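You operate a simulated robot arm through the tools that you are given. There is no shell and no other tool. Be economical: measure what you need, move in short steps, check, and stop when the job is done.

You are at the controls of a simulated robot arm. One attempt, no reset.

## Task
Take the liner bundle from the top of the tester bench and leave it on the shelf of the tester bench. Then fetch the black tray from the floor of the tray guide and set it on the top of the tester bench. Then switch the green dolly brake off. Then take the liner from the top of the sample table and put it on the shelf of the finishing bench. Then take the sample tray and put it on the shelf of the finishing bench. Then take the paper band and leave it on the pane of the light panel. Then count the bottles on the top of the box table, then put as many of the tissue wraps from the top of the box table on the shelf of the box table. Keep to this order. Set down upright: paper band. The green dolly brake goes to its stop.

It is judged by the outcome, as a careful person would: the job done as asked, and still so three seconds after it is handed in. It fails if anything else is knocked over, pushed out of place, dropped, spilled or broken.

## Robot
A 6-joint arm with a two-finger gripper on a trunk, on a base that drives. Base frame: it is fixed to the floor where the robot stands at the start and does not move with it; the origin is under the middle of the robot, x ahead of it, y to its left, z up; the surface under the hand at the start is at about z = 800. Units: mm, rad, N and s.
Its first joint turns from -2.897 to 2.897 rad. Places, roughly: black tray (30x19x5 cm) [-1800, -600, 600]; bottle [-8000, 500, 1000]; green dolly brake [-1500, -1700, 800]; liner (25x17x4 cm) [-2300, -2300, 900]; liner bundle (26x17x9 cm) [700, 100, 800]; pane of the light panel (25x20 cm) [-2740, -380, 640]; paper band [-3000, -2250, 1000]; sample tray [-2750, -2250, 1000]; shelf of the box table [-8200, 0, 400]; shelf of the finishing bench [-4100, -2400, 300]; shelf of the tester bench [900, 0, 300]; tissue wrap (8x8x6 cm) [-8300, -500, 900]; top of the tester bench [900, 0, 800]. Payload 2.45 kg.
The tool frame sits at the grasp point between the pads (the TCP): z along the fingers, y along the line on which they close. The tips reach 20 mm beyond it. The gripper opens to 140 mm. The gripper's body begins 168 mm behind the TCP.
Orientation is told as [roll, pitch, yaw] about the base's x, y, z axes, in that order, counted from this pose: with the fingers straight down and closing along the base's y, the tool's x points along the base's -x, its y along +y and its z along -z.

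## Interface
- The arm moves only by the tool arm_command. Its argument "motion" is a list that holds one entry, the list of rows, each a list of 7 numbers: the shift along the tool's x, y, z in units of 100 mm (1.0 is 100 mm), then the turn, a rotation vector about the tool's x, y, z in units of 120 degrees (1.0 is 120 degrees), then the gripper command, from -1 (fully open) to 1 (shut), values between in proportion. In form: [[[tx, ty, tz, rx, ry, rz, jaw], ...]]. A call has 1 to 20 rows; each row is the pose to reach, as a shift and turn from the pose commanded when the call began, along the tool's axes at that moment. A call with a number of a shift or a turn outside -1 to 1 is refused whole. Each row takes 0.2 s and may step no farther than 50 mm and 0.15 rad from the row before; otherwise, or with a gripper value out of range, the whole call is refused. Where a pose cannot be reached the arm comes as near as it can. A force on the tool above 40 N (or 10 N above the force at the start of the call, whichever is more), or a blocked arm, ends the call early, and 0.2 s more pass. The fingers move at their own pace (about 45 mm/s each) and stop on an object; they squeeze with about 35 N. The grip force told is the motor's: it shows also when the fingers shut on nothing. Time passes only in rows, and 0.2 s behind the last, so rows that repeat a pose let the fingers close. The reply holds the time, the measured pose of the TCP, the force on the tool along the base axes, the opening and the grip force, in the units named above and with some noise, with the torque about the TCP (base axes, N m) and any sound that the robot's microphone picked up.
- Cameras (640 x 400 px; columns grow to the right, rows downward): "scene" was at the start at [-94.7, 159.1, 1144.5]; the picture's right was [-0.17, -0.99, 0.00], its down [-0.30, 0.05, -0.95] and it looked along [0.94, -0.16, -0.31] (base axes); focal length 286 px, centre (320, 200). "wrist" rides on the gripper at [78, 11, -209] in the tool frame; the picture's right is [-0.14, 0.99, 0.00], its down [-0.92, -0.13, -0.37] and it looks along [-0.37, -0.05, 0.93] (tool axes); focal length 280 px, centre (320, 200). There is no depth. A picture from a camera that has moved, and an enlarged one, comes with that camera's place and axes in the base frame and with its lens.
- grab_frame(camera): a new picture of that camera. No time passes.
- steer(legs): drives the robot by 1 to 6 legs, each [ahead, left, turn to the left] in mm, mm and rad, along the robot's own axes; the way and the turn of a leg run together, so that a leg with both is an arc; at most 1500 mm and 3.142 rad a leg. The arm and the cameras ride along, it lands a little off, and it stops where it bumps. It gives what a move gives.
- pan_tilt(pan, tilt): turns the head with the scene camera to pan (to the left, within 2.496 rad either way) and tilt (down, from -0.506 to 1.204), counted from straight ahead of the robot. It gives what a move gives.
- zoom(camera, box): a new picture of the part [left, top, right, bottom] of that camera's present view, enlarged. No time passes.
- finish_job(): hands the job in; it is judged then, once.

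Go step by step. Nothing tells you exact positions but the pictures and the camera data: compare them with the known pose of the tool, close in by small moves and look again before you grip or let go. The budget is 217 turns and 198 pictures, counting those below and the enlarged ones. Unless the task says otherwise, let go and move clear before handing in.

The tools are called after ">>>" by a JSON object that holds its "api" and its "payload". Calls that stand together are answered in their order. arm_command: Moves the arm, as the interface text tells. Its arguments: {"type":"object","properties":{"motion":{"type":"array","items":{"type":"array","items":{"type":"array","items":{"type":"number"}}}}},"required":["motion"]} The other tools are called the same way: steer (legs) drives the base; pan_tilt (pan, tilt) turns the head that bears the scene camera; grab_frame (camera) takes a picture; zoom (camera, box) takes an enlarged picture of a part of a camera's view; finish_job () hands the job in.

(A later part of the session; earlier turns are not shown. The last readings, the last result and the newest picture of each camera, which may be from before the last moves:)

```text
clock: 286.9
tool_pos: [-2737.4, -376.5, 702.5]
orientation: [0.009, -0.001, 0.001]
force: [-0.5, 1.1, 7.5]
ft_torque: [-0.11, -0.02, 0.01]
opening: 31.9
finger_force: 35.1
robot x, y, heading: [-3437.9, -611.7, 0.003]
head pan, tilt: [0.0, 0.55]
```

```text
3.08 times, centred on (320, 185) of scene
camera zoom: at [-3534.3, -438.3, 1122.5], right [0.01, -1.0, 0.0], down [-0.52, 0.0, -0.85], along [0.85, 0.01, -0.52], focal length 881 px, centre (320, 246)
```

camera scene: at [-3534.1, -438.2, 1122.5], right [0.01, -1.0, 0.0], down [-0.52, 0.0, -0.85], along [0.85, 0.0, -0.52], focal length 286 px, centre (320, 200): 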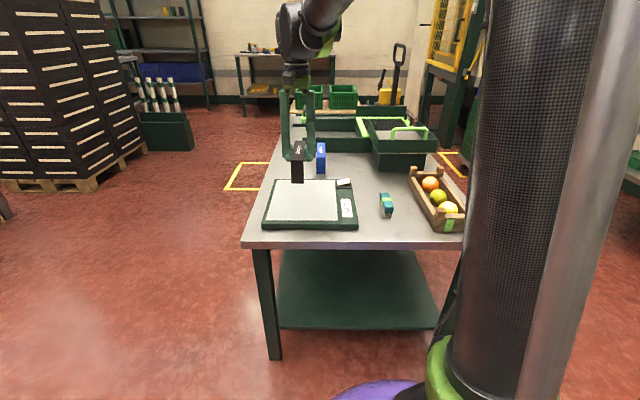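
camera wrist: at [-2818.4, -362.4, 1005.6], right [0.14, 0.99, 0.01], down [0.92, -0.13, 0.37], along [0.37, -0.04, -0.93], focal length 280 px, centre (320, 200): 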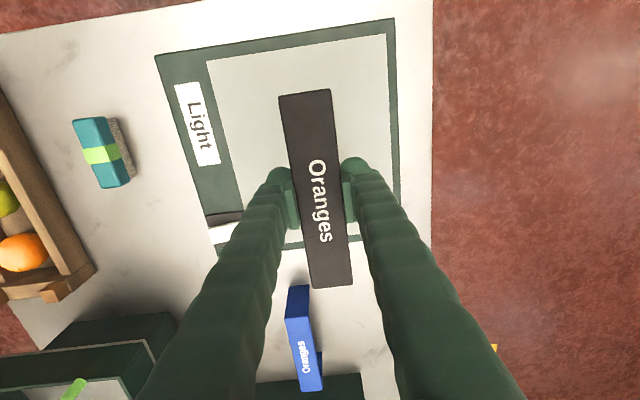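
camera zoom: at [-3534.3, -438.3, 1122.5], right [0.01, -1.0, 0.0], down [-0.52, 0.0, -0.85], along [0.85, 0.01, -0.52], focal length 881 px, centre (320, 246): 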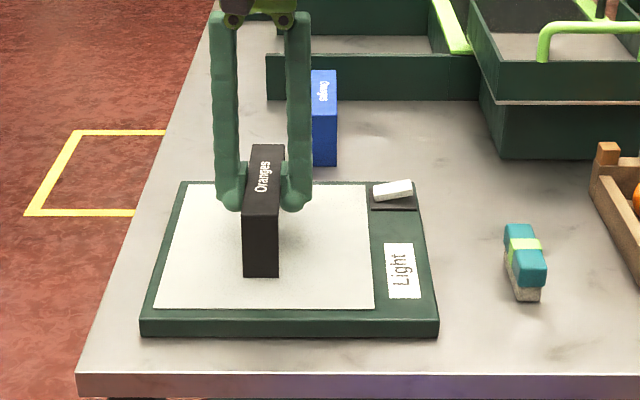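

Contact felt (7.5 N). Releasing and rising straight up.

>>> {"api": "arm_command", "payload": {"motion": [[[0, 0, 0, 0, 0, 0, 0.3], [0, 0, 0, 0, 0, 0, 0.2], [0, 0, 0, 0, 0, 0, 0.1], [0, 0, 0, 0, 0, 0, 0.1], [0, 0, -0.2, 0, 0, 0, 0.1], [0, 0, -0.6, 0, 0, 0, 0.1], [0, 0, -1.0, 0, 0, 0, 0.1]]]}}

>>> {"api": "arm_command", "payload": {"motion": [[[0, 0, -0.4, 0, 0, 0, 0.1], [0, 0, -0.8, 0, 0, 0, 0.1], [0, 0, -1.0, 0, 0, 0, 0.1]]]}}

>>> {"api": "arm_command", "payload": {"motion": [[[0, 0, -0.4, 0, 0, 0, 0.1], [0, 0, -0.8, 0, 0, 0, 0.1], [0, 0, -1.0, 0, 0, 0, 0.1]]]}}

>>> {"api": "arm_command", "payload": {"motion": [[[0, 0, -0.4, 0, 0, 0, 0.1], [0, 0, -0.8, 0, 0, 0, 0.1], [0, 0, -1.0, 0, 0, 0, 0.1]]]}}

>>> {"api": "grab_frame", "payload": {"camera": "scene"}}

```text
clock: 288.6
tool_pos: [-2741.5, -380.6, 803.7]
orientation: [0.009, 0.0, -0.001]
force: [-0.3, 1.0, 0.2]
ft_torque: [-0.02, 0.0, 0.04]
opening: 62.5
finger_force: 0.0
robot x, y, heading: [-3433.1, -610.7, 0.006]
head pan, tilt: [0.0, 0.55]
```

```text
clock: 289.4
tool_pos: [-2739.7, -378.6, 903.3]
orientation: [0.007, 0.002, -0.001]
force: [-0.1, -0.1, 0.3]
ft_torque: [-0.01, 0.0, 0.01]
opening: 63.1
finger_force: 0.0
robot x, y, heading: [-3437.6, -615.1, 0.008]
head pan, tilt: [0.0, 0.55]
```

```text
clock: 290.1
tool_pos: [-2739.3, -379.5, 1001.5]
orientation: [0.009, 0.001, -0.002]
force: [-0.6, -1.3, 0.2]
ft_torque: [0.0, 0.01, -0.02]
opening: 62.9
finger_force: 0.1
robot x, y, heading: [-3435.4, -615.3, 0.009]
head pan, tilt: [0.0, 0.55]
```

```text
clock: 290.9
tool_pos: [-2740.5, -380.2, 1104.8]
orientation: [0.01, 0.0, 0.001]
force: [-1.1, 0.0, 0.8]
ft_torque: [0.01, 0.02, 0.01]
opening: 63.0
finger_force: 0.1
robot x, y, heading: [-3435.1, -613.6, 0.006]
head pan, tilt: [0.0, 0.55]
```

```text
67 pictures are left
camera scene: at [-3534.1, -438.2, 1122.5], right [0.01, -1.0, 0.0], down [-0.52, 0.0, -0.85], along [0.85, 0.01, -0.52], focal length 286 px, centre (320, 200)
```

scene: 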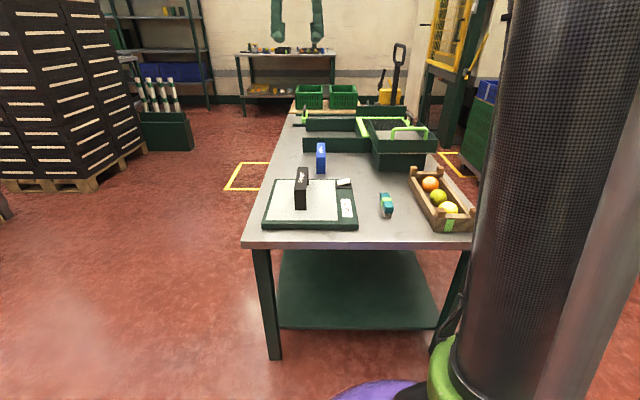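

Band stands on the pane. Now on to the box table at about (-8200, 0): I'll move north, turn west, and look along the way.

>>> {"api": "steer", "payload": {"legs": [[0, 900, 0], [0, 0, 3.136]]}}

>>> {"api": "pan_tilt", "payload": {"pan": 0.0, "tilt": 0.3}}

>>> {"api": "grab_frame", "payload": {"camera": "scene"}}

```text
clock: 303.0
tool_pos: [-4142.0, 63.9, 1104.0]
orientation: [0.008, 0.0, 3.132]
force: [0.7, 0.0, -0.3]
ft_torque: [-0.01, 0.0, -0.02]
opening: 63.0
finger_force: 0.1
robot x, y, heading: [-3443.4, 295.5, 3.138]
head pan, tilt: [0.0, 0.55]
```

```text
clock: 303.8
tool_pos: [-4140.9, 63.6, 1103.5]
orientation: [0.008, 0.0, 3.131]
force: [-0.8, -0.9, 0.2]
ft_torque: [-0.02, 0.01, 0.02]
opening: 62.9
finger_force: 0.0
robot x, y, heading: [-3444.1, 289.5, 3.137]
head pan, tilt: [0.0, 0.3]
```

```text
66 pictures are left
camera scene: at [-3344.4, 115.3, 1145.4], right [0.0, 1.0, 0.0], down [0.3, 0.0, -0.95], along [-0.95, 0.0, -0.3], focal length 286 px, centre (320, 200)
```

scene: 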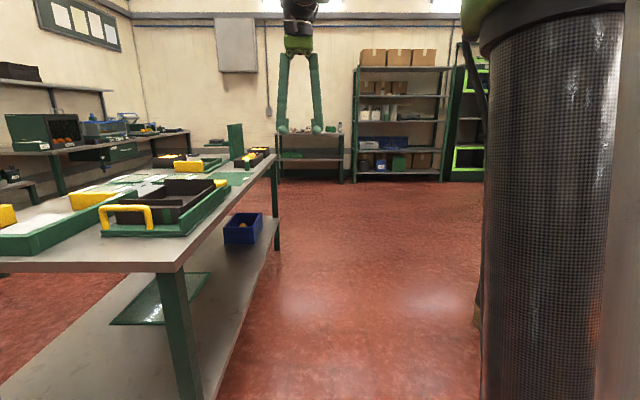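

>>> {"api": "steer", "payload": {"legs": [[1500, 0, 0], [1500, 0, 0]]}}

>>> {"api": "pan_tilt", "payload": {"pan": 0.1, "tilt": 0.35}}

>>> {"api": "grab_frame", "payload": {"camera": "scene"}}

```text
clock: 318.1
tool_pos: [-7127.6, 139.8, 1104.2]
orientation: [0.009, 0.0, 3.08]
force: [0.1, 0.1, 0.0]
ft_torque: [0.01, -0.03, 0.01]
opening: 62.8
finger_force: 0.1
robot x, y, heading: [-6418.1, 328.8, 3.086]
head pan, tilt: [0.0, 0.3]
```

```text
clock: 318.8
tool_pos: [-7126.4, 140.1, 1103.5]
orientation: [0.009, 0.0, 3.082]
force: [0.8, -0.1, 0.7]
ft_torque: [0.01, 0.0, -0.01]
opening: 63.1
finger_force: 0.1
robot x, y, heading: [-6418.9, 332.9, 3.086]
head pan, tilt: [0.099, 0.351]
```

```text
65 pictures are left
camera scene: at [-6328.6, 141.1, 1140.7], right [-0.04, 1.0, 0.0], down [0.34, 0.02, -0.94], along [-0.94, -0.04, -0.34], focal length 286 px, centre (320, 200)
```

scene: 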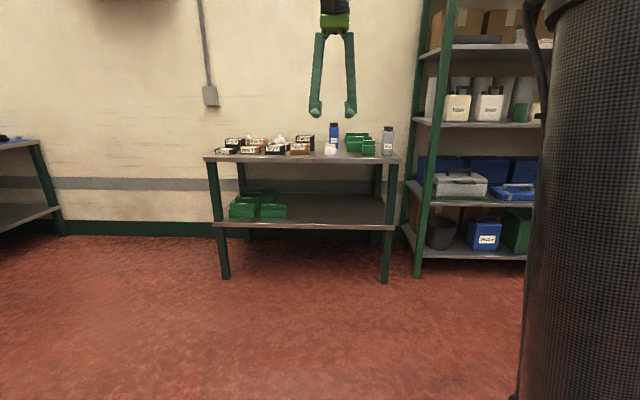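

>>> {"api": "steer", "payload": {"legs": [[0, 0, 0.055], [650, 0, 0]]}}

>>> {"api": "pan_tilt", "payload": {"pan": 0.1, "tilt": 0.35}}

>>> {"api": "grab_frame", "payload": {"camera": "scene"}}

>>> {"api": "zoom", "payload": {"camera": "scene", "box": [120, 90, 460, 190]}}

```text
clock: 322.9
tool_pos: [-7790.5, 88.1, 1103.4]
orientation: [0.008, -0.002, -3.135]
force: [-0.1, 0.3, 0.8]
ft_torque: [0.03, -0.02, 0.0]
opening: 63.1
finger_force: 0.1
robot x, y, heading: [-7100.3, 324.5, -3.125]
head pan, tilt: [0.099, 0.351]
```

```text
clock: 323.6
tool_pos: [-7790.0, 87.6, 1103.1]
orientation: [0.01, 0.0, -3.134]
force: [0.2, 0.8, -0.5]
ft_torque: [0.0, -0.02, -0.02]
opening: 62.8
finger_force: 0.0
robot x, y, heading: [-7095.6, 326.1, -3.132]
head pan, tilt: [0.099, 0.351]
```

```text
64 pictures are left
camera scene: at [-6993.6, 142.9, 1140.7], right [-0.11, 0.99, 0.0], down [0.34, 0.04, -0.94], along [-0.93, -0.11, -0.34], focal length 286 px, centre (320, 200)
```

scene: 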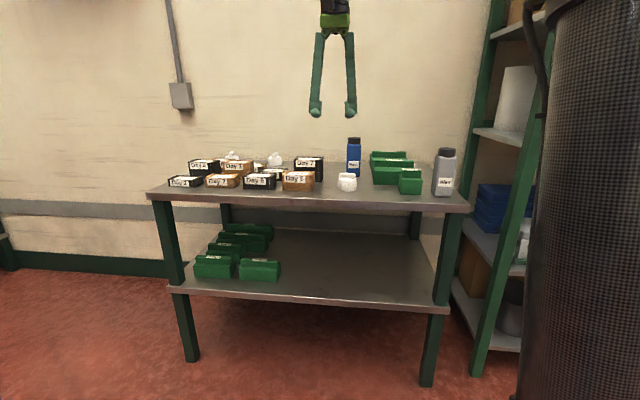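

```text
1.88 times, centred on (290, 140) of scene
camera zoom: at [-6993.6, 142.9, 1140.7], right [-0.11, 0.99, 0.0], down [0.34, 0.04, -0.94], along [-0.93, -0.11, -0.34], focal length 539 px, centre (376, 313)
```

zoom: 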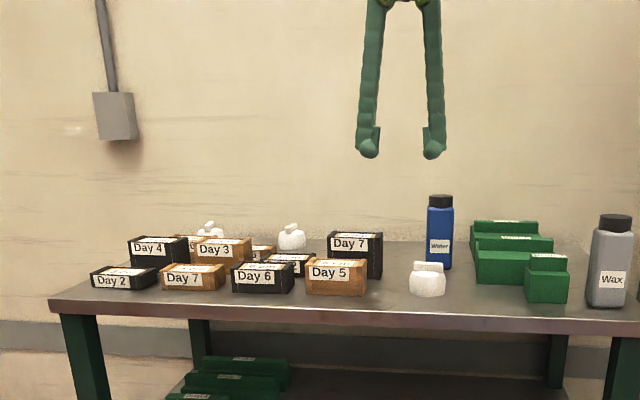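

>>> {"api": "zoom", "payload": {"camera": "scene", "box": [160, 140, 330, 200]}}

>>> {"api": "zoom", "payload": {"camera": "scene", "box": [320, 130, 480, 210]}}

>>> {"api": "grab_frame", "payload": {"camera": "wrist"}}

```text
3.76 times, centred on (245, 170) of scene
camera zoom: at [-6993.6, 142.9, 1140.7], right [-0.11, 0.99, 0.0], down [0.34, 0.04, -0.94], along [-0.93, -0.11, -0.34], focal length 1078 px, centre (602, 313)
```

zoom: 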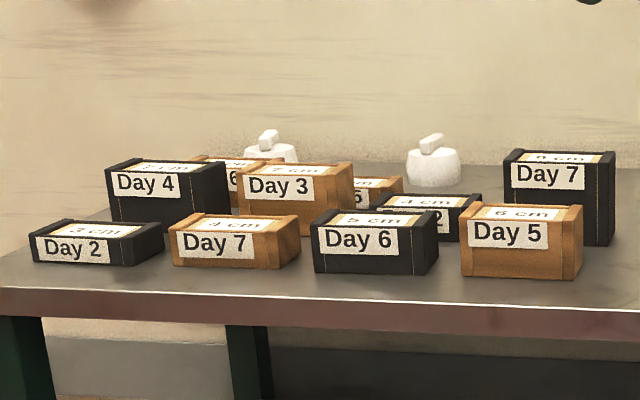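

```text
4.00 times, centred on (400, 170) of scene
camera zoom: at [-6993.6, 142.9, 1140.7], right [-0.11, 0.99, 0.0], down [0.34, 0.04, -0.94], along [-0.93, -0.11, -0.34], focal length 1145 px, centre (0, 320)
```

zoom: 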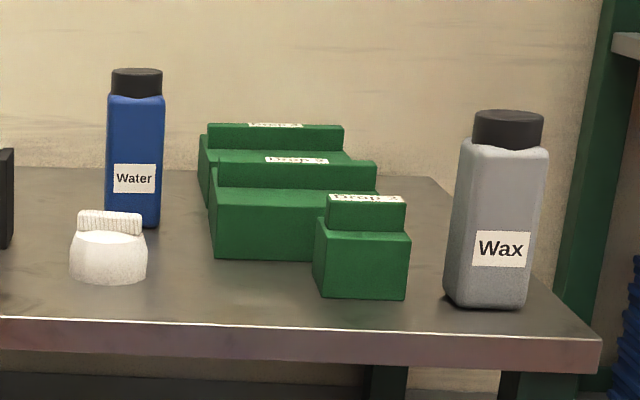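

```text
60 pictures are left
camera wrist: at [-7712.6, 78.5, 1313.3], right [-0.13, -0.99, 0.01], down [-0.92, 0.12, 0.37], along [-0.37, 0.04, -0.93], focal length 280 px, centre (320, 200)
```

wrist: 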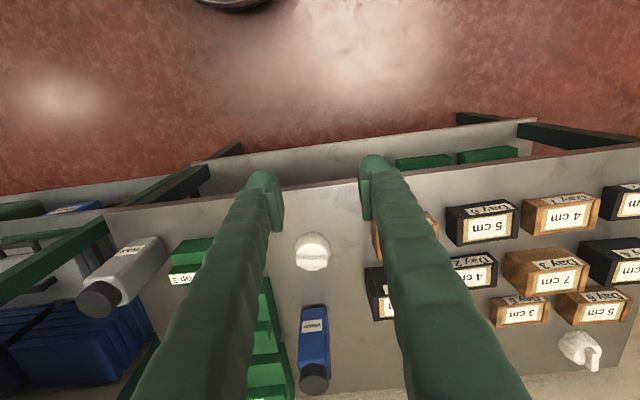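

Two bottles visible (Water, Wax), and the white fin-topped lumps are the tissue wraps. I'll shift the wrist camera to check nothing is hidden.

>>> {"api": "arm_command", "payload": {"motion": [[[-0.4, -0.3, 0, 0, 0, 0, 1], [-0.7, -0.6, 0, 0, 0, 0, 1], [-1.0, -0.8, 0, 0, 0, 0, 1], [-1.0, -0.8, 0, 0, 0, 0, 1]]]}}

>>> {"api": "grab_frame", "payload": {"camera": "wrist"}}

```text
clock: 324.6
tool_pos: [-7890.7, 166.9, 1102.6]
orientation: [0.01, 0.002, -3.135]
force: [0.3, 0.6, 0.1]
ft_torque: [0.0, 0.03, 0.0]
opening: 0.0
finger_force: 19.3
robot x, y, heading: [-7096.3, 326.3, -3.127]
head pan, tilt: [0.099, 0.351]
```

```text
59 pictures are left
camera wrist: at [-7813.1, 157.7, 1312.8], right [-0.13, -0.99, 0.01], down [-0.92, 0.12, 0.37], along [-0.37, 0.04, -0.93], focal length 280 px, centre (320, 200)
```

wrist: 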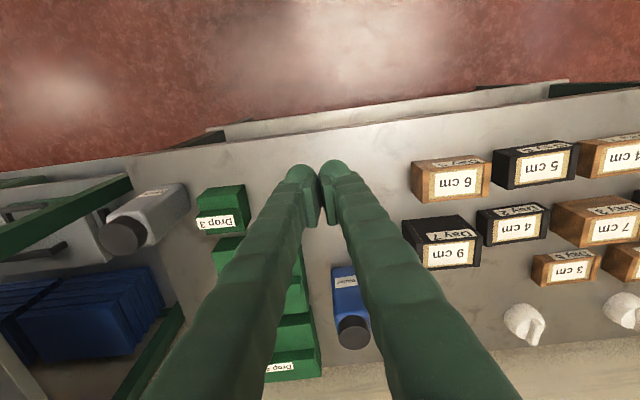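

I count two bottles (Water, Wax), so two tissue wraps go to the shelf. The front wrap is at about (-8004, 124) with the table at z≈800. I'll tilt the hand 40° and approach it.

>>> {"api": "arm_command", "payload": {"motion": [[[0.12, 0.09, 0.1, 0, -0.067, 0, -0.7], [0.24, 0.18, 0.2, 0, -0.134, 0, -0.7], [0.36, 0.27, 0.4, 0, -0.2, 0, -0.7], [0.48, 0.36, 0.6, 0, -0.267, 0, -0.7], [0.6, 0.43, 0.8, 0, -0.333, 0, -0.7], [0.6, 0.43, 1.0, 0, -0.333, 0, -0.7]]]}}

>>> {"api": "steer", "payload": {"legs": [[130, 0, 0]]}}

>>> {"api": "grab_frame", "payload": {"camera": "wrist"}}

>>> {"api": "grab_frame", "payload": {"camera": "scene"}}

```text
clock: 325.9
tool_pos: [-7833.0, 125.2, 1001.3]
orientation: [0.012, -0.699, -3.138]
force: [-0.1, -0.8, -0.9]
ft_torque: [0.03, -0.01, 0.03]
opening: 119.0
finger_force: 0.0
robot x, y, heading: [-7094.4, 325.5, -3.125]
head pan, tilt: [0.099, 0.351]
```

```text
clock: 327.2
tool_pos: [-7959.5, 124.6, 1001.6]
orientation: [0.011, -0.698, 3.142]
force: [0.8, -0.8, -0.6]
ft_torque: [0.01, -0.01, -0.01]
opening: 119.0
finger_force: 0.0
robot x, y, heading: [-7220.4, 324.8, -3.128]
head pan, tilt: [0.099, 0.351]
```

```text
58 pictures are left
camera wrist: at [-7765.5, 115.6, 1112.5], right [-0.1, -0.99, 0.1], down [-0.47, 0.13, 0.87], along [-0.88, 0.04, -0.48], focal length 280 px, centre (320, 200)
```

wrist: 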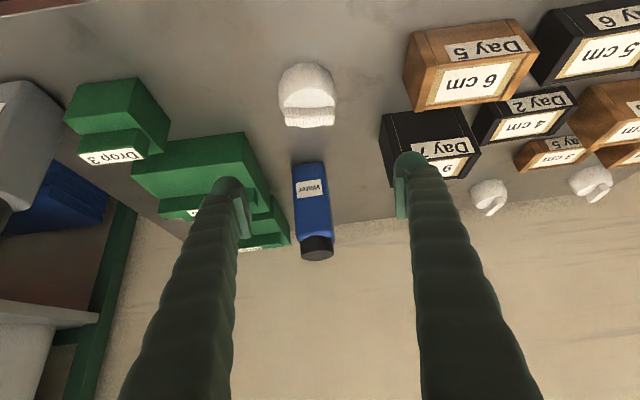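

```text
57 pictures are left
camera scene: at [-7119.9, 141.2, 1140.7], right [-0.11, 0.99, 0.0], down [0.34, 0.04, -0.94], along [-0.93, -0.11, -0.34], focal length 286 px, centre (320, 200)
```

scene: 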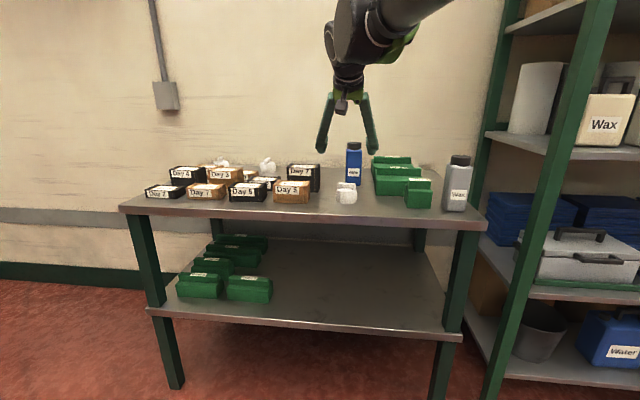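

>>> {"api": "arm_command", "payload": {"motion": [[[0.17, -0.035, 0.4, 0, 0, 0, -0.7], [0.34, -0.035, 0.8, 0, 0, 0, -0.7], [0.34, -0.035, 0.8, 0, 0, 0, -0.7]]]}}

>>> {"api": "grab_frame", "payload": {"camera": "wrist"}}

>>> {"api": "zoom", "payload": {"camera": "scene", "box": [270, 110, 430, 220]}}

```text
clock: 328.0
tool_pos: [-7984.3, 128.4, 919.0]
orientation: [0.009, -0.697, 3.141]
force: [0.9, 0.6, 0.5]
ft_torque: [-0.02, -0.01, -0.01]
opening: 119.0
finger_force: 0.1
robot x, y, heading: [-7219.6, 321.3, -3.127]
head pan, tilt: [0.099, 0.351]
```

```text
56 pictures are left
camera wrist: at [-7789.4, 119.2, 1029.1], right [-0.1, -0.99, 0.1], down [-0.47, 0.13, 0.87], along [-0.88, 0.04, -0.48], focal length 280 px, centre (320, 200)
```

wrist: 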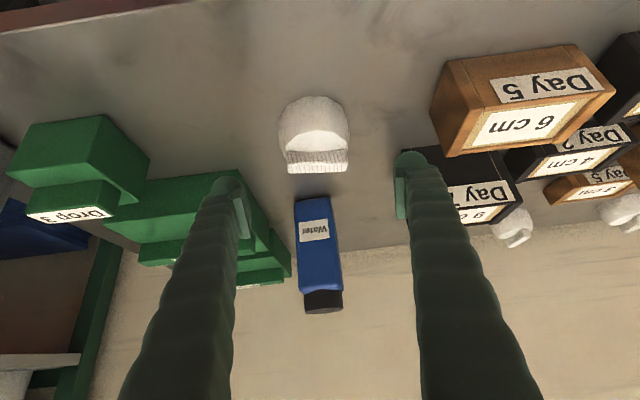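

```text
3.64 times, centred on (350, 165) of scene
camera zoom: at [-7119.8, 141.2, 1140.7], right [-0.11, 0.99, 0.0], down [0.34, 0.04, -0.94], along [-0.93, -0.11, -0.34], focal length 1041 px, centre (211, 327)
```

zoom: 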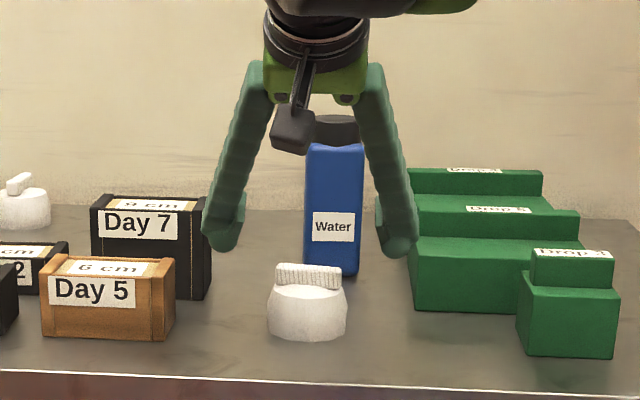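

>>> {"api": "arm_command", "payload": {"motion": [[[0.15, 0, 0.38, 0, 0, 0, -0.7], [0.26, 0, 0.66, 0, 0, 0, -0.7], [0.3, 0, 0.78, 0, 0, 0, -0.7], [0.3, 0, 0.78, 0, 0, 0, 0], [0.3, 0, 0.78, 0, 0, 0, 0.5], [0.3, 0, 0.78, 0, 0, 0, 0.8]]]}}

>>> {"api": "grab_frame", "payload": {"camera": "wrist"}}

>>> {"api": "zoom", "payload": {"camera": "scene", "box": [270, 110, 430, 220]}}

```text
clock: 329.5
tool_pos: [-8012.7, 132.2, 842.4]
orientation: [0.005, -0.701, 3.138]
force: [7.8, 26.6, 36.3]
ft_torque: [2.57, -0.31, -0.36]
opening: 87.6
finger_force: 16.9
robot x, y, heading: [-7223.5, 324.5, -3.131]
head pan, tilt: [0.099, 0.351]
stopped in row 6: the force on the tool passed its limit at 43 N (the readings are from after the stop); the commanded pose is now the measured one
```

```text
54 pictures are left
camera wrist: at [-7817.8, 121.6, 953.1], right [-0.1, -0.99, 0.09], down [-0.47, 0.13, 0.88], along [-0.88, 0.05, -0.48], focal length 280 px, centre (320, 200)
```

wrist: 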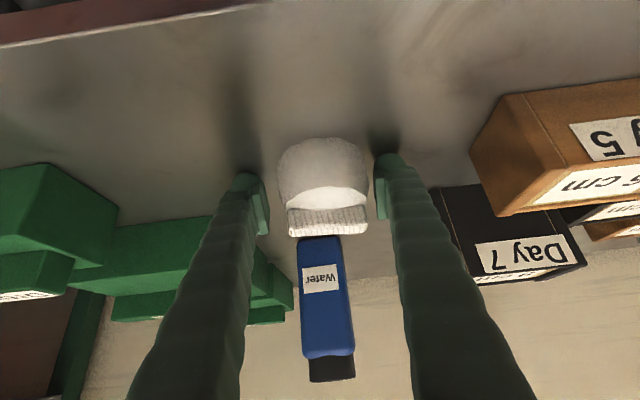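

```text
3.64 times, centred on (350, 165) of scene
camera zoom: at [-7118.9, 142.6, 1140.8], right [-0.11, 0.99, 0.0], down [0.34, 0.04, -0.94], along [-0.93, -0.1, -0.34], focal length 1041 px, centre (211, 327)
```

zoom: 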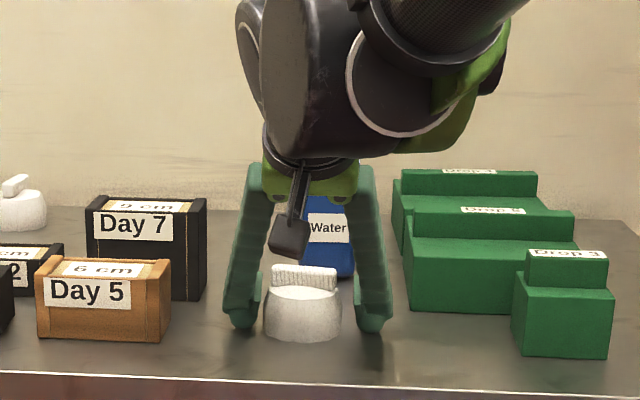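

A fingertip seems to press the table. I'll raise 12 mm and close again.

>>> {"api": "arm_command", "payload": {"motion": [[[-0.08, 0, -0.09, 0, 0, 0, 0.0], [-0.08, 0, -0.09, 0, 0, 0, -0.3]]]}}

>>> {"api": "grab_frame", "payload": {"camera": "wrist"}}

```text
clock: 330.1
tool_pos: [-8013.2, 127.4, 852.7]
orientation: [0.008, -0.697, 3.142]
force: [-0.1, 0.2, 0.1]
ft_torque: [0.04, -0.02, -0.03]
opening: 91.1
finger_force: 0.1
robot x, y, heading: [-7222.0, 323.5, -3.13]
head pan, tilt: [0.099, 0.351]
```

```text
52 pictures are left
camera wrist: at [-7818.9, 118.2, 963.4], right [-0.1, -0.99, 0.09], down [-0.47, 0.13, 0.87], along [-0.88, 0.04, -0.48], focal length 280 px, centre (320, 200)
```

wrist: 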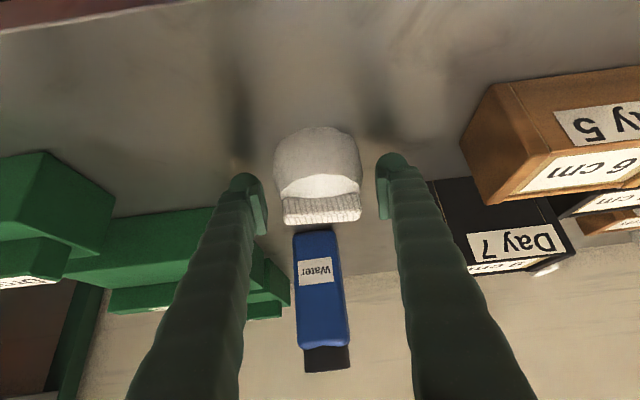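

>>> {"api": "arm_command", "payload": {"motion": [[[0, 0, 0, 0, 0, 0, 0], [0, 0, 0, 0, 0, 0, 0.3], [0, 0, 0, 0, 0, 0, 0.7], [0, 0, 0, 0, 0, 0, 1], [0, 0, 0, 0, 0, 0, 1]]]}}

>>> {"api": "grab_frame", "payload": {"camera": "wrist"}}

```text
clock: 331.3
tool_pos: [-8014.0, 128.4, 851.3]
orientation: [0.008, -0.699, 3.141]
force: [0.7, 0.7, 1.6]
ft_torque: [0.07, -0.01, -0.03]
opening: 70.6
finger_force: 34.8
robot x, y, heading: [-7224.5, 323.2, -3.134]
head pan, tilt: [0.099, 0.351]
```

```text
51 pictures are left
camera wrist: at [-7818.9, 118.9, 963.5], right [-0.1, -0.99, 0.09], down [-0.47, 0.13, 0.87], along [-0.88, 0.04, -0.48], focal length 280 px, centre (320, 200)
```

wrist: 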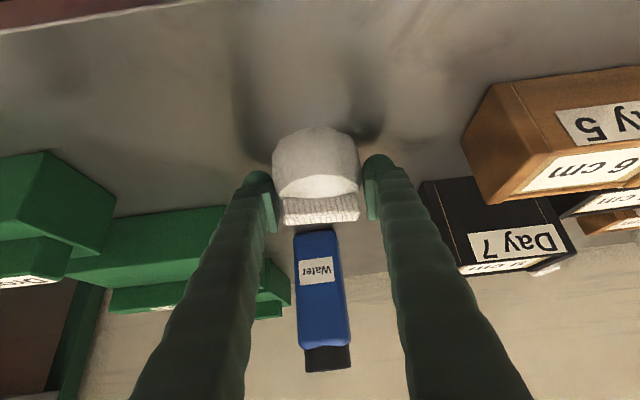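

>>> {"api": "arm_command", "payload": {"motion": [[[-0.06, 0, -0.08, 0, 0, 0, 1], [-0.2, 0, -0.24, 0, 0, 0, 1], [-0.4, 0, -0.48, 0, 0, 0, 1], [-0.65, 0, -0.78, 0, 0, 0, 1]]]}}

>>> {"api": "grab_frame", "payload": {"camera": "wrist"}}

>>> {"api": "zoom", "payload": {"camera": "scene", "box": [250, 60, 450, 220]}}

```text
clock: 332.3
tool_pos: [-8012.6, 128.6, 954.0]
orientation: [0.007, -0.699, 3.141]
force: [0.9, 0.9, 0.0]
ft_torque: [-0.03, -0.01, 0.02]
opening: 70.5
finger_force: 34.6
robot x, y, heading: [-7222.1, 327.1, -3.13]
head pan, tilt: [0.099, 0.351]
```

```text
50 pictures are left
camera wrist: at [-7819.9, 118.7, 1063.2], right [-0.1, -0.99, 0.09], down [-0.47, 0.13, 0.87], along [-0.88, 0.04, -0.48], focal length 280 px, centre (320, 200)
```

wrist: 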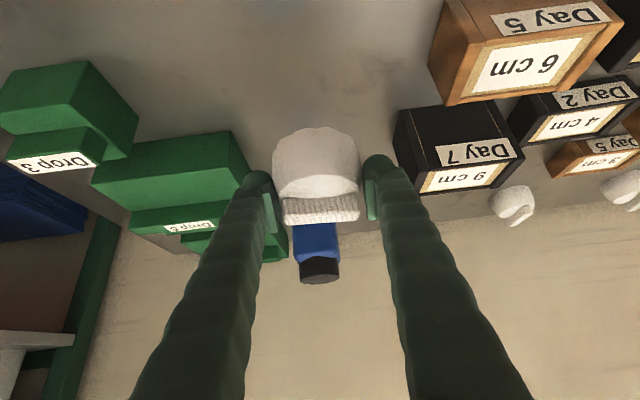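

```text
2.50 times, centred on (350, 140) of scene
camera zoom: at [-7120.1, 141.3, 1140.7], right [-0.11, 0.99, 0.0], down [0.34, 0.04, -0.94], along [-0.93, -0.1, -0.34], focal length 716 px, centre (245, 350)
```

zoom: 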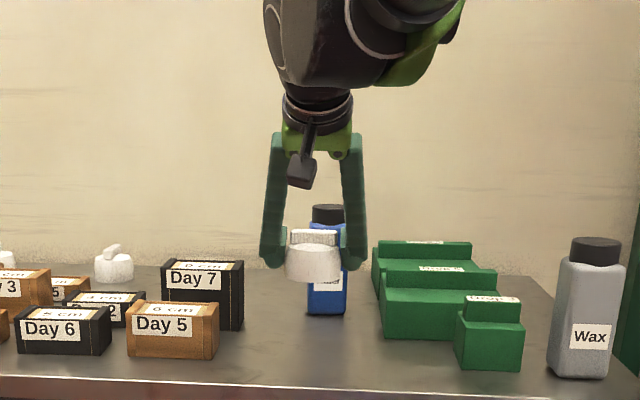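

Wrap is held. I'll back up, then lower and extend in front of the shelf.

>>> {"api": "steer", "payload": {"legs": [[-300, 0, 0]]}}

>>> {"api": "arm_command", "payload": {"motion": [[[0.16, 0, 0.3, 0, 0, 0, 1], [0.32, 0, 0.6, 0, 0, 0, 1], [0.47, 0, 0.9, 0, 0, 0, 1]]]}}

>>> {"api": "arm_command", "payload": {"motion": [[[0.16, 0, 0.3, 0, 0, 0, 1], [0.32, 0, 0.6, 0, 0, 0, 1], [0.47, 0, 0.9, 0, 0, 0, 1]]]}}

>>> {"api": "arm_command", "payload": {"motion": [[[0.16, 0, 0.3, 0, 0, 0, 1], [0.32, 0, 0.6, 0, 0, 0, 1], [0.47, 0, 0.9, 0, 0, 0, 1]]]}}

>>> {"api": "arm_command", "payload": {"motion": [[[0.16, 0, 0.3, 0, 0, 0, 1], [0.32, 0, 0.6, 0, 0, 0, 1], [0.47, 0, 0.9, 0, 0, 0, 1]]]}}

>>> {"api": "grab_frame", "payload": {"camera": "scene"}}

>>> {"api": "grab_frame", "payload": {"camera": "wrist"}}

```text
clock: 334.4
tool_pos: [-7705.6, 128.7, 951.4]
orientation: [0.007, -0.7, -3.138]
force: [-0.1, -0.3, 0.0]
ft_torque: [-0.01, -0.03, 0.0]
opening: 70.6
finger_force: 34.9
robot x, y, heading: [-6914.3, 331.7, -3.123]
head pan, tilt: [0.099, 0.351]
```

```text
clock: 335.2
tool_pos: [-7727.1, 129.3, 852.7]
orientation: [0.006, -0.698, -3.135]
force: [0.1, -0.6, -0.5]
ft_torque: [-0.02, 0.03, -0.01]
opening: 70.6
finger_force: 34.7
robot x, y, heading: [-6913.1, 326.3, -3.126]
head pan, tilt: [0.099, 0.351]
```

```text
clock: 336.0
tool_pos: [-7749.5, 128.2, 754.0]
orientation: [0.009, -0.699, -3.137]
force: [0.4, 0.1, -0.6]
ft_torque: [0.0, 0.0, 0.04]
opening: 70.7
finger_force: 34.9
robot x, y, heading: [-6919.9, 327.3, -3.129]
head pan, tilt: [0.099, 0.351]
```

```text
clock: 336.8
tool_pos: [-7774.1, 127.9, 654.3]
orientation: [0.005, -0.697, -3.136]
force: [0.6, -0.5, 0.8]
ft_torque: [-0.01, 0.01, -0.02]
opening: 70.5
finger_force: 35.0
robot x, y, heading: [-6915.6, 328.7, -3.129]
head pan, tilt: [0.099, 0.351]
```

```text
clock: 337.6
tool_pos: [-7793.9, 122.6, 554.2]
orientation: [0.008, -0.699, -3.137]
force: [-0.1, -0.1, 0.2]
ft_torque: [-0.02, 0.0, -0.01]
opening: 70.4
finger_force: 35.6
robot x, y, heading: [-6917.8, 329.2, -3.123]
head pan, tilt: [0.099, 0.351]
```

```text
48 pictures are left
camera scene: at [-6812.1, 146.3, 1140.7], right [-0.12, 0.99, 0.0], down [0.34, 0.04, -0.94], along [-0.93, -0.11, -0.34], focal length 286 px, centre (320, 200)
```

scene: 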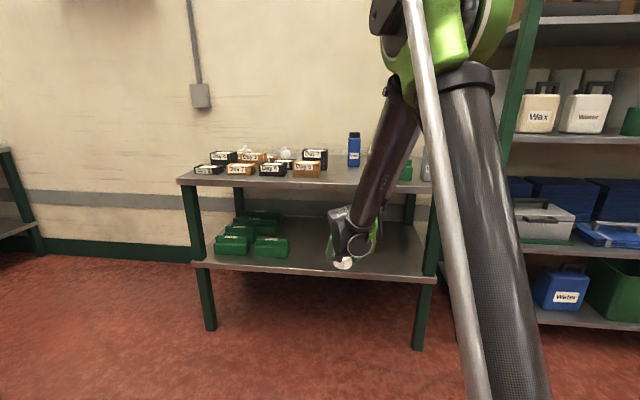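

```text
47 pictures are left
camera wrist: at [-7598.2, 114.4, 664.6], right [-0.09, -0.99, 0.09], down [-0.47, 0.13, 0.87], along [-0.88, 0.04, -0.48], focal length 280 px, centre (320, 200)
```

wrist: 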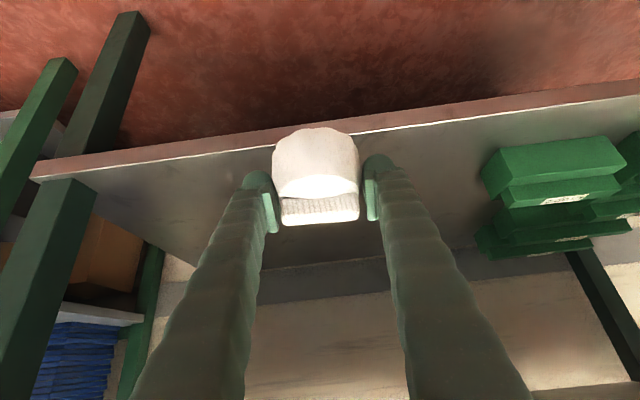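

>>> {"api": "arm_command", "payload": {"motion": [[[0.13, 0, 0.26, 0, 0, 0, 1], [0.26, 0, 0.52, 0, 0, 0, 1], [0.39, 0, 0.77, 0, 0, 0, 1]]]}}

>>> {"api": "steer", "payload": {"legs": [[190, 0, 0]]}}

>>> {"api": "grab_frame", "payload": {"camera": "wrist"}}

>>> {"api": "grab_frame", "payload": {"camera": "scene"}}

```text
clock: 338.4
tool_pos: [-7812.0, 125.1, 469.8]
orientation: [0.007, -0.698, -3.136]
force: [0.5, 0.0, -0.5]
ft_torque: [0.01, 0.01, 0.02]
opening: 70.2
finger_force: 34.7
robot x, y, heading: [-6915.6, 328.0, -3.121]
head pan, tilt: [0.099, 0.351]
```

```text
clock: 339.9
tool_pos: [-8001.1, 121.0, 470.8]
orientation: [0.007, -0.7, -3.136]
force: [1.4, 0.1, 0.6]
ft_torque: [-0.04, -0.02, -0.01]
opening: 70.2
finger_force: 35.1
robot x, y, heading: [-7105.0, 325.4, -3.127]
head pan, tilt: [0.099, 0.351]
```

```text
46 pictures are left
camera wrist: at [-7807.2, 113.2, 581.5], right [-0.09, -0.99, 0.09], down [-0.47, 0.13, 0.87], along [-0.88, 0.04, -0.48], focal length 280 px, centre (320, 200)
```

wrist: 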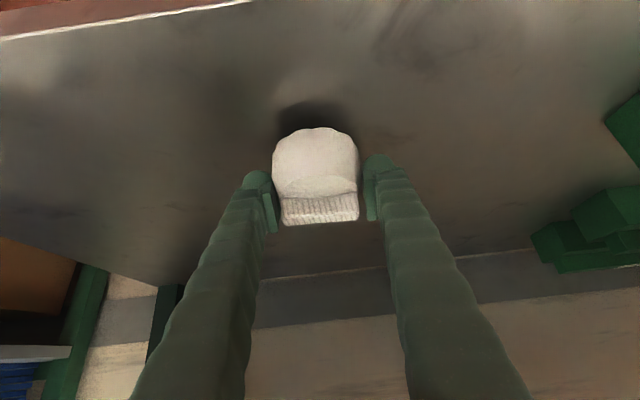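

```text
45 pictures are left
camera scene: at [-7001.2, 143.0, 1140.7], right [-0.12, 0.99, 0.0], down [0.34, 0.04, -0.94], along [-0.93, -0.11, -0.34], focal length 286 px, centre (320, 200)
```

scene: 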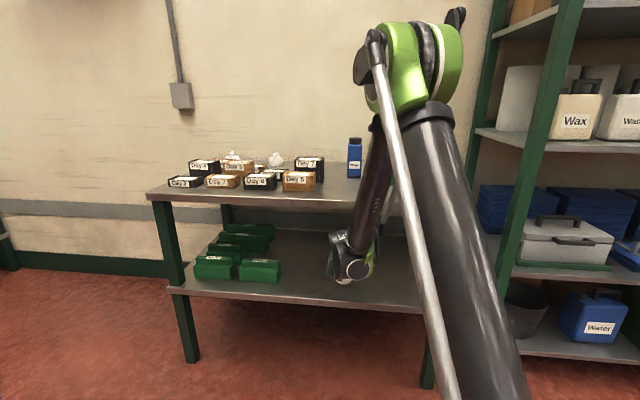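

Over the shelf and clear. Lowering gently.

>>> {"api": "arm_command", "payload": {"motion": [[[0.1, 0, 0.12, 0, 0, 0, 1], [0.19, 0, 0.23, 0, 0, 0, 1], [0.21, 0, 0.25, 0, 0, 0, 1], [0.23, 0, 0.27, 0, 0, 0, 1]]]}}

>>> {"api": "arm_command", "payload": {"motion": [[[0.013, 0, 0.015, 0, 0, 0, 1], [0.026, 0, 0.03, 0, 0, 0, 1], [0.04, 0, 0.045, 0, 0, 0, 1], [0.04, 0, 0.045, 0, 0, 0, 1]]]}}

>>> {"api": "grab_frame", "payload": {"camera": "wrist"}}

```text
clock: 340.6
tool_pos: [-8001.3, 123.0, 443.9]
orientation: [0.005, -0.703, -3.131]
force: [7.0, 1.2, 24.9]
ft_torque: [0.6, -0.41, -0.21]
opening: 71.3
finger_force: 35.2
robot x, y, heading: [-7100.4, 321.6, -3.124]
head pan, tilt: [0.099, 0.351]
stopped in row 3: the force on the tool passed its limit at 85 N (the readings are from after the stop); the commanded pose is now the measured one
```

```text
clock: 341.0
tool_pos: [-8001.1, 121.1, 443.9]
orientation: [0.006, -0.705, -3.132]
force: [7.4, 0.4, 23.6]
ft_torque: [0.5, -0.51, -0.24]
opening: 71.0
finger_force: 34.9
robot x, y, heading: [-7102.1, 325.8, -3.127]
head pan, tilt: [0.099, 0.351]
stopped in row 1: the force on the tool passed its limit at 44 N (the readings are from after the stop); the commanded pose is now the measured one
```

```text
44 pictures are left
camera wrist: at [-7806.1, 113.4, 553.1], right [-0.09, -0.99, 0.09], down [-0.46, 0.13, 0.88], along [-0.88, 0.04, -0.47], focal length 280 px, centre (320, 200)
```

wrist: 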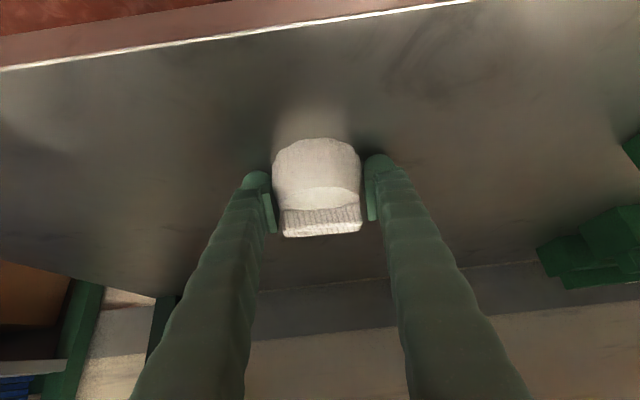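

Contact (shelf is at about 400). Releasing and backing out.

>>> {"api": "arm_command", "payload": {"motion": [[[-0.015, 0, -0.02, 0, 0, 0, 0], [-0.015, 0, -0.02, 0, 0, 0, -0.3], [-0.015, 0, -0.02, 0, 0, 0, -0.45], [-0.015, 0, -0.02, 0, 0, 0, -0.45], [-0.1, 0, -0.3, 0, 0, 0, -0.45], [-0.15, 0, -0.65, 0, 0, 0, -0.45], [-0.15, 0, -1.0, 0, 0, 0, -0.45]]]}}

>>> {"api": "grab_frame", "payload": {"camera": "wrist"}}

>>> {"api": "steer", "payload": {"legs": [[-220, 0, 0]]}}

```text
clock: 342.6
tool_pos: [-7947.8, 121.5, 525.4]
orientation: [0.004, -0.704, -3.133]
force: [0.5, 0.6, -0.5]
ft_torque: [0.0, -0.06, 0.01]
opening: 101.5
finger_force: 0.0
robot x, y, heading: [-7107.5, 327.9, -3.127]
head pan, tilt: [0.099, 0.351]
```

```text
43 pictures are left
camera wrist: at [-7753.1, 113.9, 635.2], right [-0.09, -0.99, 0.09], down [-0.47, 0.13, 0.88], along [-0.88, 0.04, -0.47], focal length 280 px, centre (320, 200)
```

wrist: 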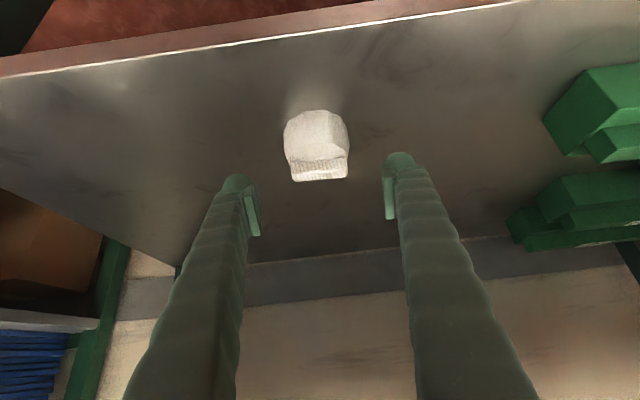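

```text
clock: 344.3
tool_pos: [-7725.0, 125.2, 525.3]
orientation: [0.006, -0.705, -3.131]
force: [-0.1, 0.1, -1.4]
ft_torque: [-0.02, -0.02, -0.02]
opening: 101.2
finger_force: 0.0
robot x, y, heading: [-6880.5, 330.2, -3.118]
head pan, tilt: [0.099, 0.351]
```

First wrap is on the shelf. The next wrap, behind the boxes, triangulates to about (-8380, -249). I'll raise the arm, shift over and approach.

>>> {"api": "arm_command", "payload": {"motion": [[[-0.16, 0, -0.3, 0, 0, 0, -0.55], [-0.32, 0, -0.6, 0, 0, 0, -0.55], [-0.47, 0, -0.9, 0, 0, 0, -0.55]]]}}

>>> {"api": "arm_command", "payload": {"motion": [[[-0.16, 0, -0.3, 0, 0, 0, -0.55], [-0.32, 0, -0.6, 0, 0, 0, -0.55], [-0.47, 0, -0.9, 0, 0, 0, -0.55]]]}}

>>> {"api": "arm_command", "payload": {"motion": [[[-0.16, 0, -0.3, 0, 0, 0, -0.55], [-0.32, 0, -0.6, 0, 0, 0, -0.55], [-0.47, 0, -0.9, 0, 0, 0, -0.55]]]}}

>>> {"api": "arm_command", "payload": {"motion": [[[-0.16, 0, -0.3, 0, 0, 0, -0.55], [-0.32, 0, -0.6, 0, 0, 0, -0.55], [-0.47, 0, -0.9, 0, 0, 0, -0.55]]]}}

>>> {"api": "arm_command", "payload": {"motion": [[[-0.16, 0, -0.3, 0, 0, 0, -0.55], [-0.32, 0, -0.6, 0, 0, 0, -0.55], [-0.47, 0, -0.9, 0, 0, 0, -0.55]]]}}

>>> {"api": "steer", "payload": {"legs": [[0, 374, -0.015], [560, 0, 0]]}}

>>> {"api": "grab_frame", "payload": {"camera": "wrist"}}

>>> {"api": "grab_frame", "payload": {"camera": "scene"}}

```text
clock: 345.1
tool_pos: [-7701.8, 126.0, 624.9]
orientation: [0.004, -0.704, -3.133]
force: [-0.3, -0.3, 0.2]
ft_torque: [0.01, -0.04, -0.01]
opening: 108.4
finger_force: 0.0
robot x, y, heading: [-6880.0, 330.7, -3.124]
head pan, tilt: [0.099, 0.351]
```

```text
clock: 345.9
tool_pos: [-7680.0, 126.7, 720.8]
orientation: [0.007, -0.702, -3.13]
force: [0.2, 0.2, 0.4]
ft_torque: [0.02, -0.01, 0.02]
opening: 108.6
finger_force: 0.1
robot x, y, heading: [-6877.8, 332.1, -3.122]
head pan, tilt: [0.099, 0.351]
```

```text
clock: 346.7
tool_pos: [-7657.1, 125.7, 820.9]
orientation: [0.006, -0.703, -3.132]
force: [-0.7, 0.4, -0.9]
ft_torque: [0.01, 0.0, 0.03]
opening: 108.5
finger_force: 0.1
robot x, y, heading: [-6880.8, 330.6, -3.117]
head pan, tilt: [0.099, 0.351]
```

```text
clock: 347.5
tool_pos: [-7637.4, 126.8, 920.5]
orientation: [0.006, -0.703, -3.133]
force: [-0.3, 0.5, -0.6]
ft_torque: [-0.01, 0.04, 0.01]
opening: 108.6
finger_force: 0.0
robot x, y, heading: [-6883.4, 330.0, -3.122]
head pan, tilt: [0.099, 0.351]
```

```text
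clock: 348.3
tool_pos: [-7612.6, 130.6, 1020.9]
orientation: [0.004, -0.703, -3.13]
force: [-0.3, -0.4, -1.0]
ft_torque: [0.01, -0.04, -0.01]
opening: 108.7
finger_force: 0.1
robot x, y, heading: [-6881.9, 329.8, -3.122]
head pan, tilt: [0.099, 0.351]
```

```text
clock: 353.5
tool_pos: [-8164.9, -229.1, 1021.2]
orientation: [0.007, -0.703, 3.129]
force: [-0.3, 1.0, -0.6]
ft_torque: [-0.01, 0.0, -0.02]
opening: 108.4
finger_force: 0.0
robot x, y, heading: [-7427.9, -45.5, 3.136]
head pan, tilt: [0.099, 0.351]
```

```text
42 pictures are left
camera wrist: at [-7969.5, -241.7, 1130.2], right [-0.11, -0.99, 0.09], down [-0.46, 0.14, 0.88], along [-0.88, 0.06, -0.47], focal length 280 px, centre (320, 200)
```

wrist: 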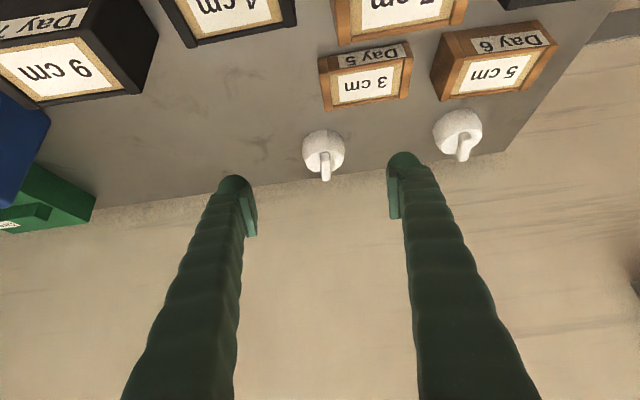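

```text
41 pictures are left
camera scene: at [-7329.2, -230.4, 1140.7], right [-0.1, 1.0, 0.0], down [0.34, 0.03, -0.94], along [-0.93, -0.09, -0.34], focal length 286 px, centre (320, 200)
```

scene: 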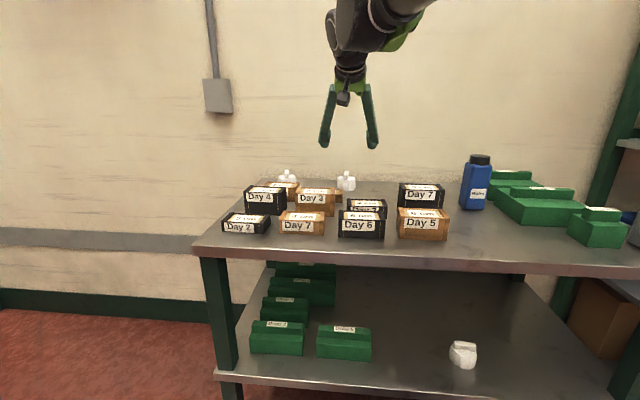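

The wrap is at about (-8335, -231), z≈838. Moving in along the tool axis.

>>> {"api": "arm_command", "payload": {"motion": [[[-0.04, 0.01, 0.4, 0, 0, 0, -0.55], [-0.08, 0.01, 0.8, 0, 0, 0, -0.55]]]}}

>>> {"api": "arm_command", "payload": {"motion": [[[-0.04, 0.01, 0.35, 0, 0, 0, -0.55], [-0.08, 0.01, 0.7, 0, 0, 0, -0.55], [-0.08, 0.01, 0.7, 0, 0, 0, -0.55]]]}}

>>> {"api": "grab_frame", "payload": {"camera": "wrist"}}

>>> {"api": "zoom", "payload": {"camera": "scene", "box": [270, 120, 430, 250]}}

```text
clock: 354.1
tool_pos: [-8220.3, -229.0, 966.5]
orientation: [0.008, -0.705, 3.129]
force: [0.5, -0.2, -0.1]
ft_torque: [-0.02, 0.06, 0.01]
opening: 108.5
finger_force: 0.0
robot x, y, heading: [-7430.5, -49.2, 3.138]
head pan, tilt: [0.099, 0.351]
```

```text
clock: 354.9
tool_pos: [-8269.3, -230.7, 913.3]
orientation: [0.008, -0.704, 3.13]
force: [-0.6, -0.2, -0.7]
ft_torque: [-0.01, 0.01, 0.03]
opening: 108.6
finger_force: 0.1
robot x, y, heading: [-7429.1, -43.7, 3.14]
head pan, tilt: [0.099, 0.351]
```

```text
40 pictures are left
camera wrist: at [-8075.3, -242.9, 1023.4], right [-0.11, -0.99, 0.09], down [-0.46, 0.14, 0.88], along [-0.88, 0.06, -0.47], focal length 280 px, centre (320, 200)
```

wrist: 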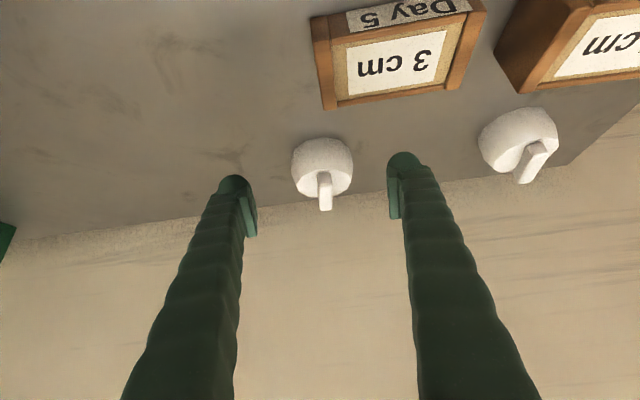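

```text
3.08 times, centred on (350, 185) of scene
camera zoom: at [-7329.2, -230.4, 1140.7], right [-0.1, 1.0, 0.0], down [0.34, 0.03, -0.94], along [-0.93, -0.09, -0.34], focal length 881 px, centre (228, 246)
```

zoom: 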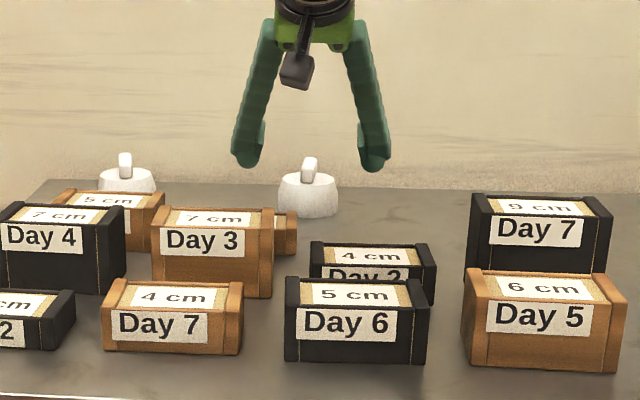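

>>> {"api": "arm_command", "payload": {"motion": [[[-0.07, 0, 0.35, 0, 0, 0, -0.55], [-0.14, 0, 0.7, 0, 0, 0, -0.55], [-0.2, 0, 0.94, 0, 0, 0, -0.55], [-0.2, 0, 0.94, 0, 0, 0, -0.55]]]}}

>>> {"api": "grab_frame", "payload": {"camera": "wrist"}}

>>> {"api": "zoom", "payload": {"camera": "scene", "box": [270, 120, 430, 250]}}

```text
clock: 355.9
tool_pos: [-8346.0, -229.1, 856.4]
orientation: [0.007, -0.702, 3.13]
force: [-0.6, 0.4, -0.1]
ft_torque: [-0.01, 0.02, -0.01]
opening: 108.5
finger_force: 0.2
robot x, y, heading: [-7427.5, -45.0, 3.136]
head pan, tilt: [0.099, 0.351]
```

```text
38 pictures are left
camera wrist: at [-8152.1, -241.2, 966.2], right [-0.11, -0.99, 0.09], down [-0.46, 0.14, 0.88], along [-0.88, 0.06, -0.47], focal length 280 px, centre (320, 200)
```

wrist: 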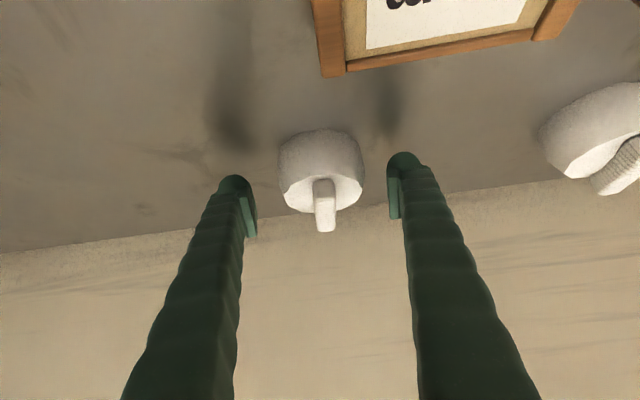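

```text
3.08 times, centred on (350, 185) of scene
camera zoom: at [-7329.2, -230.4, 1140.7], right [-0.1, 1.0, 0.0], down [0.34, 0.03, -0.94], along [-0.93, -0.09, -0.34], focal length 881 px, centre (228, 246)
```

zoom: 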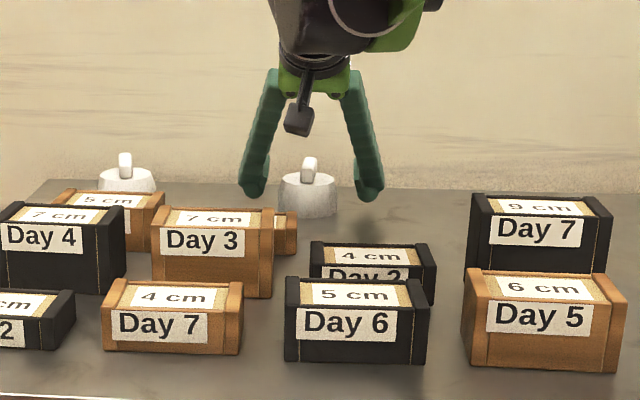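

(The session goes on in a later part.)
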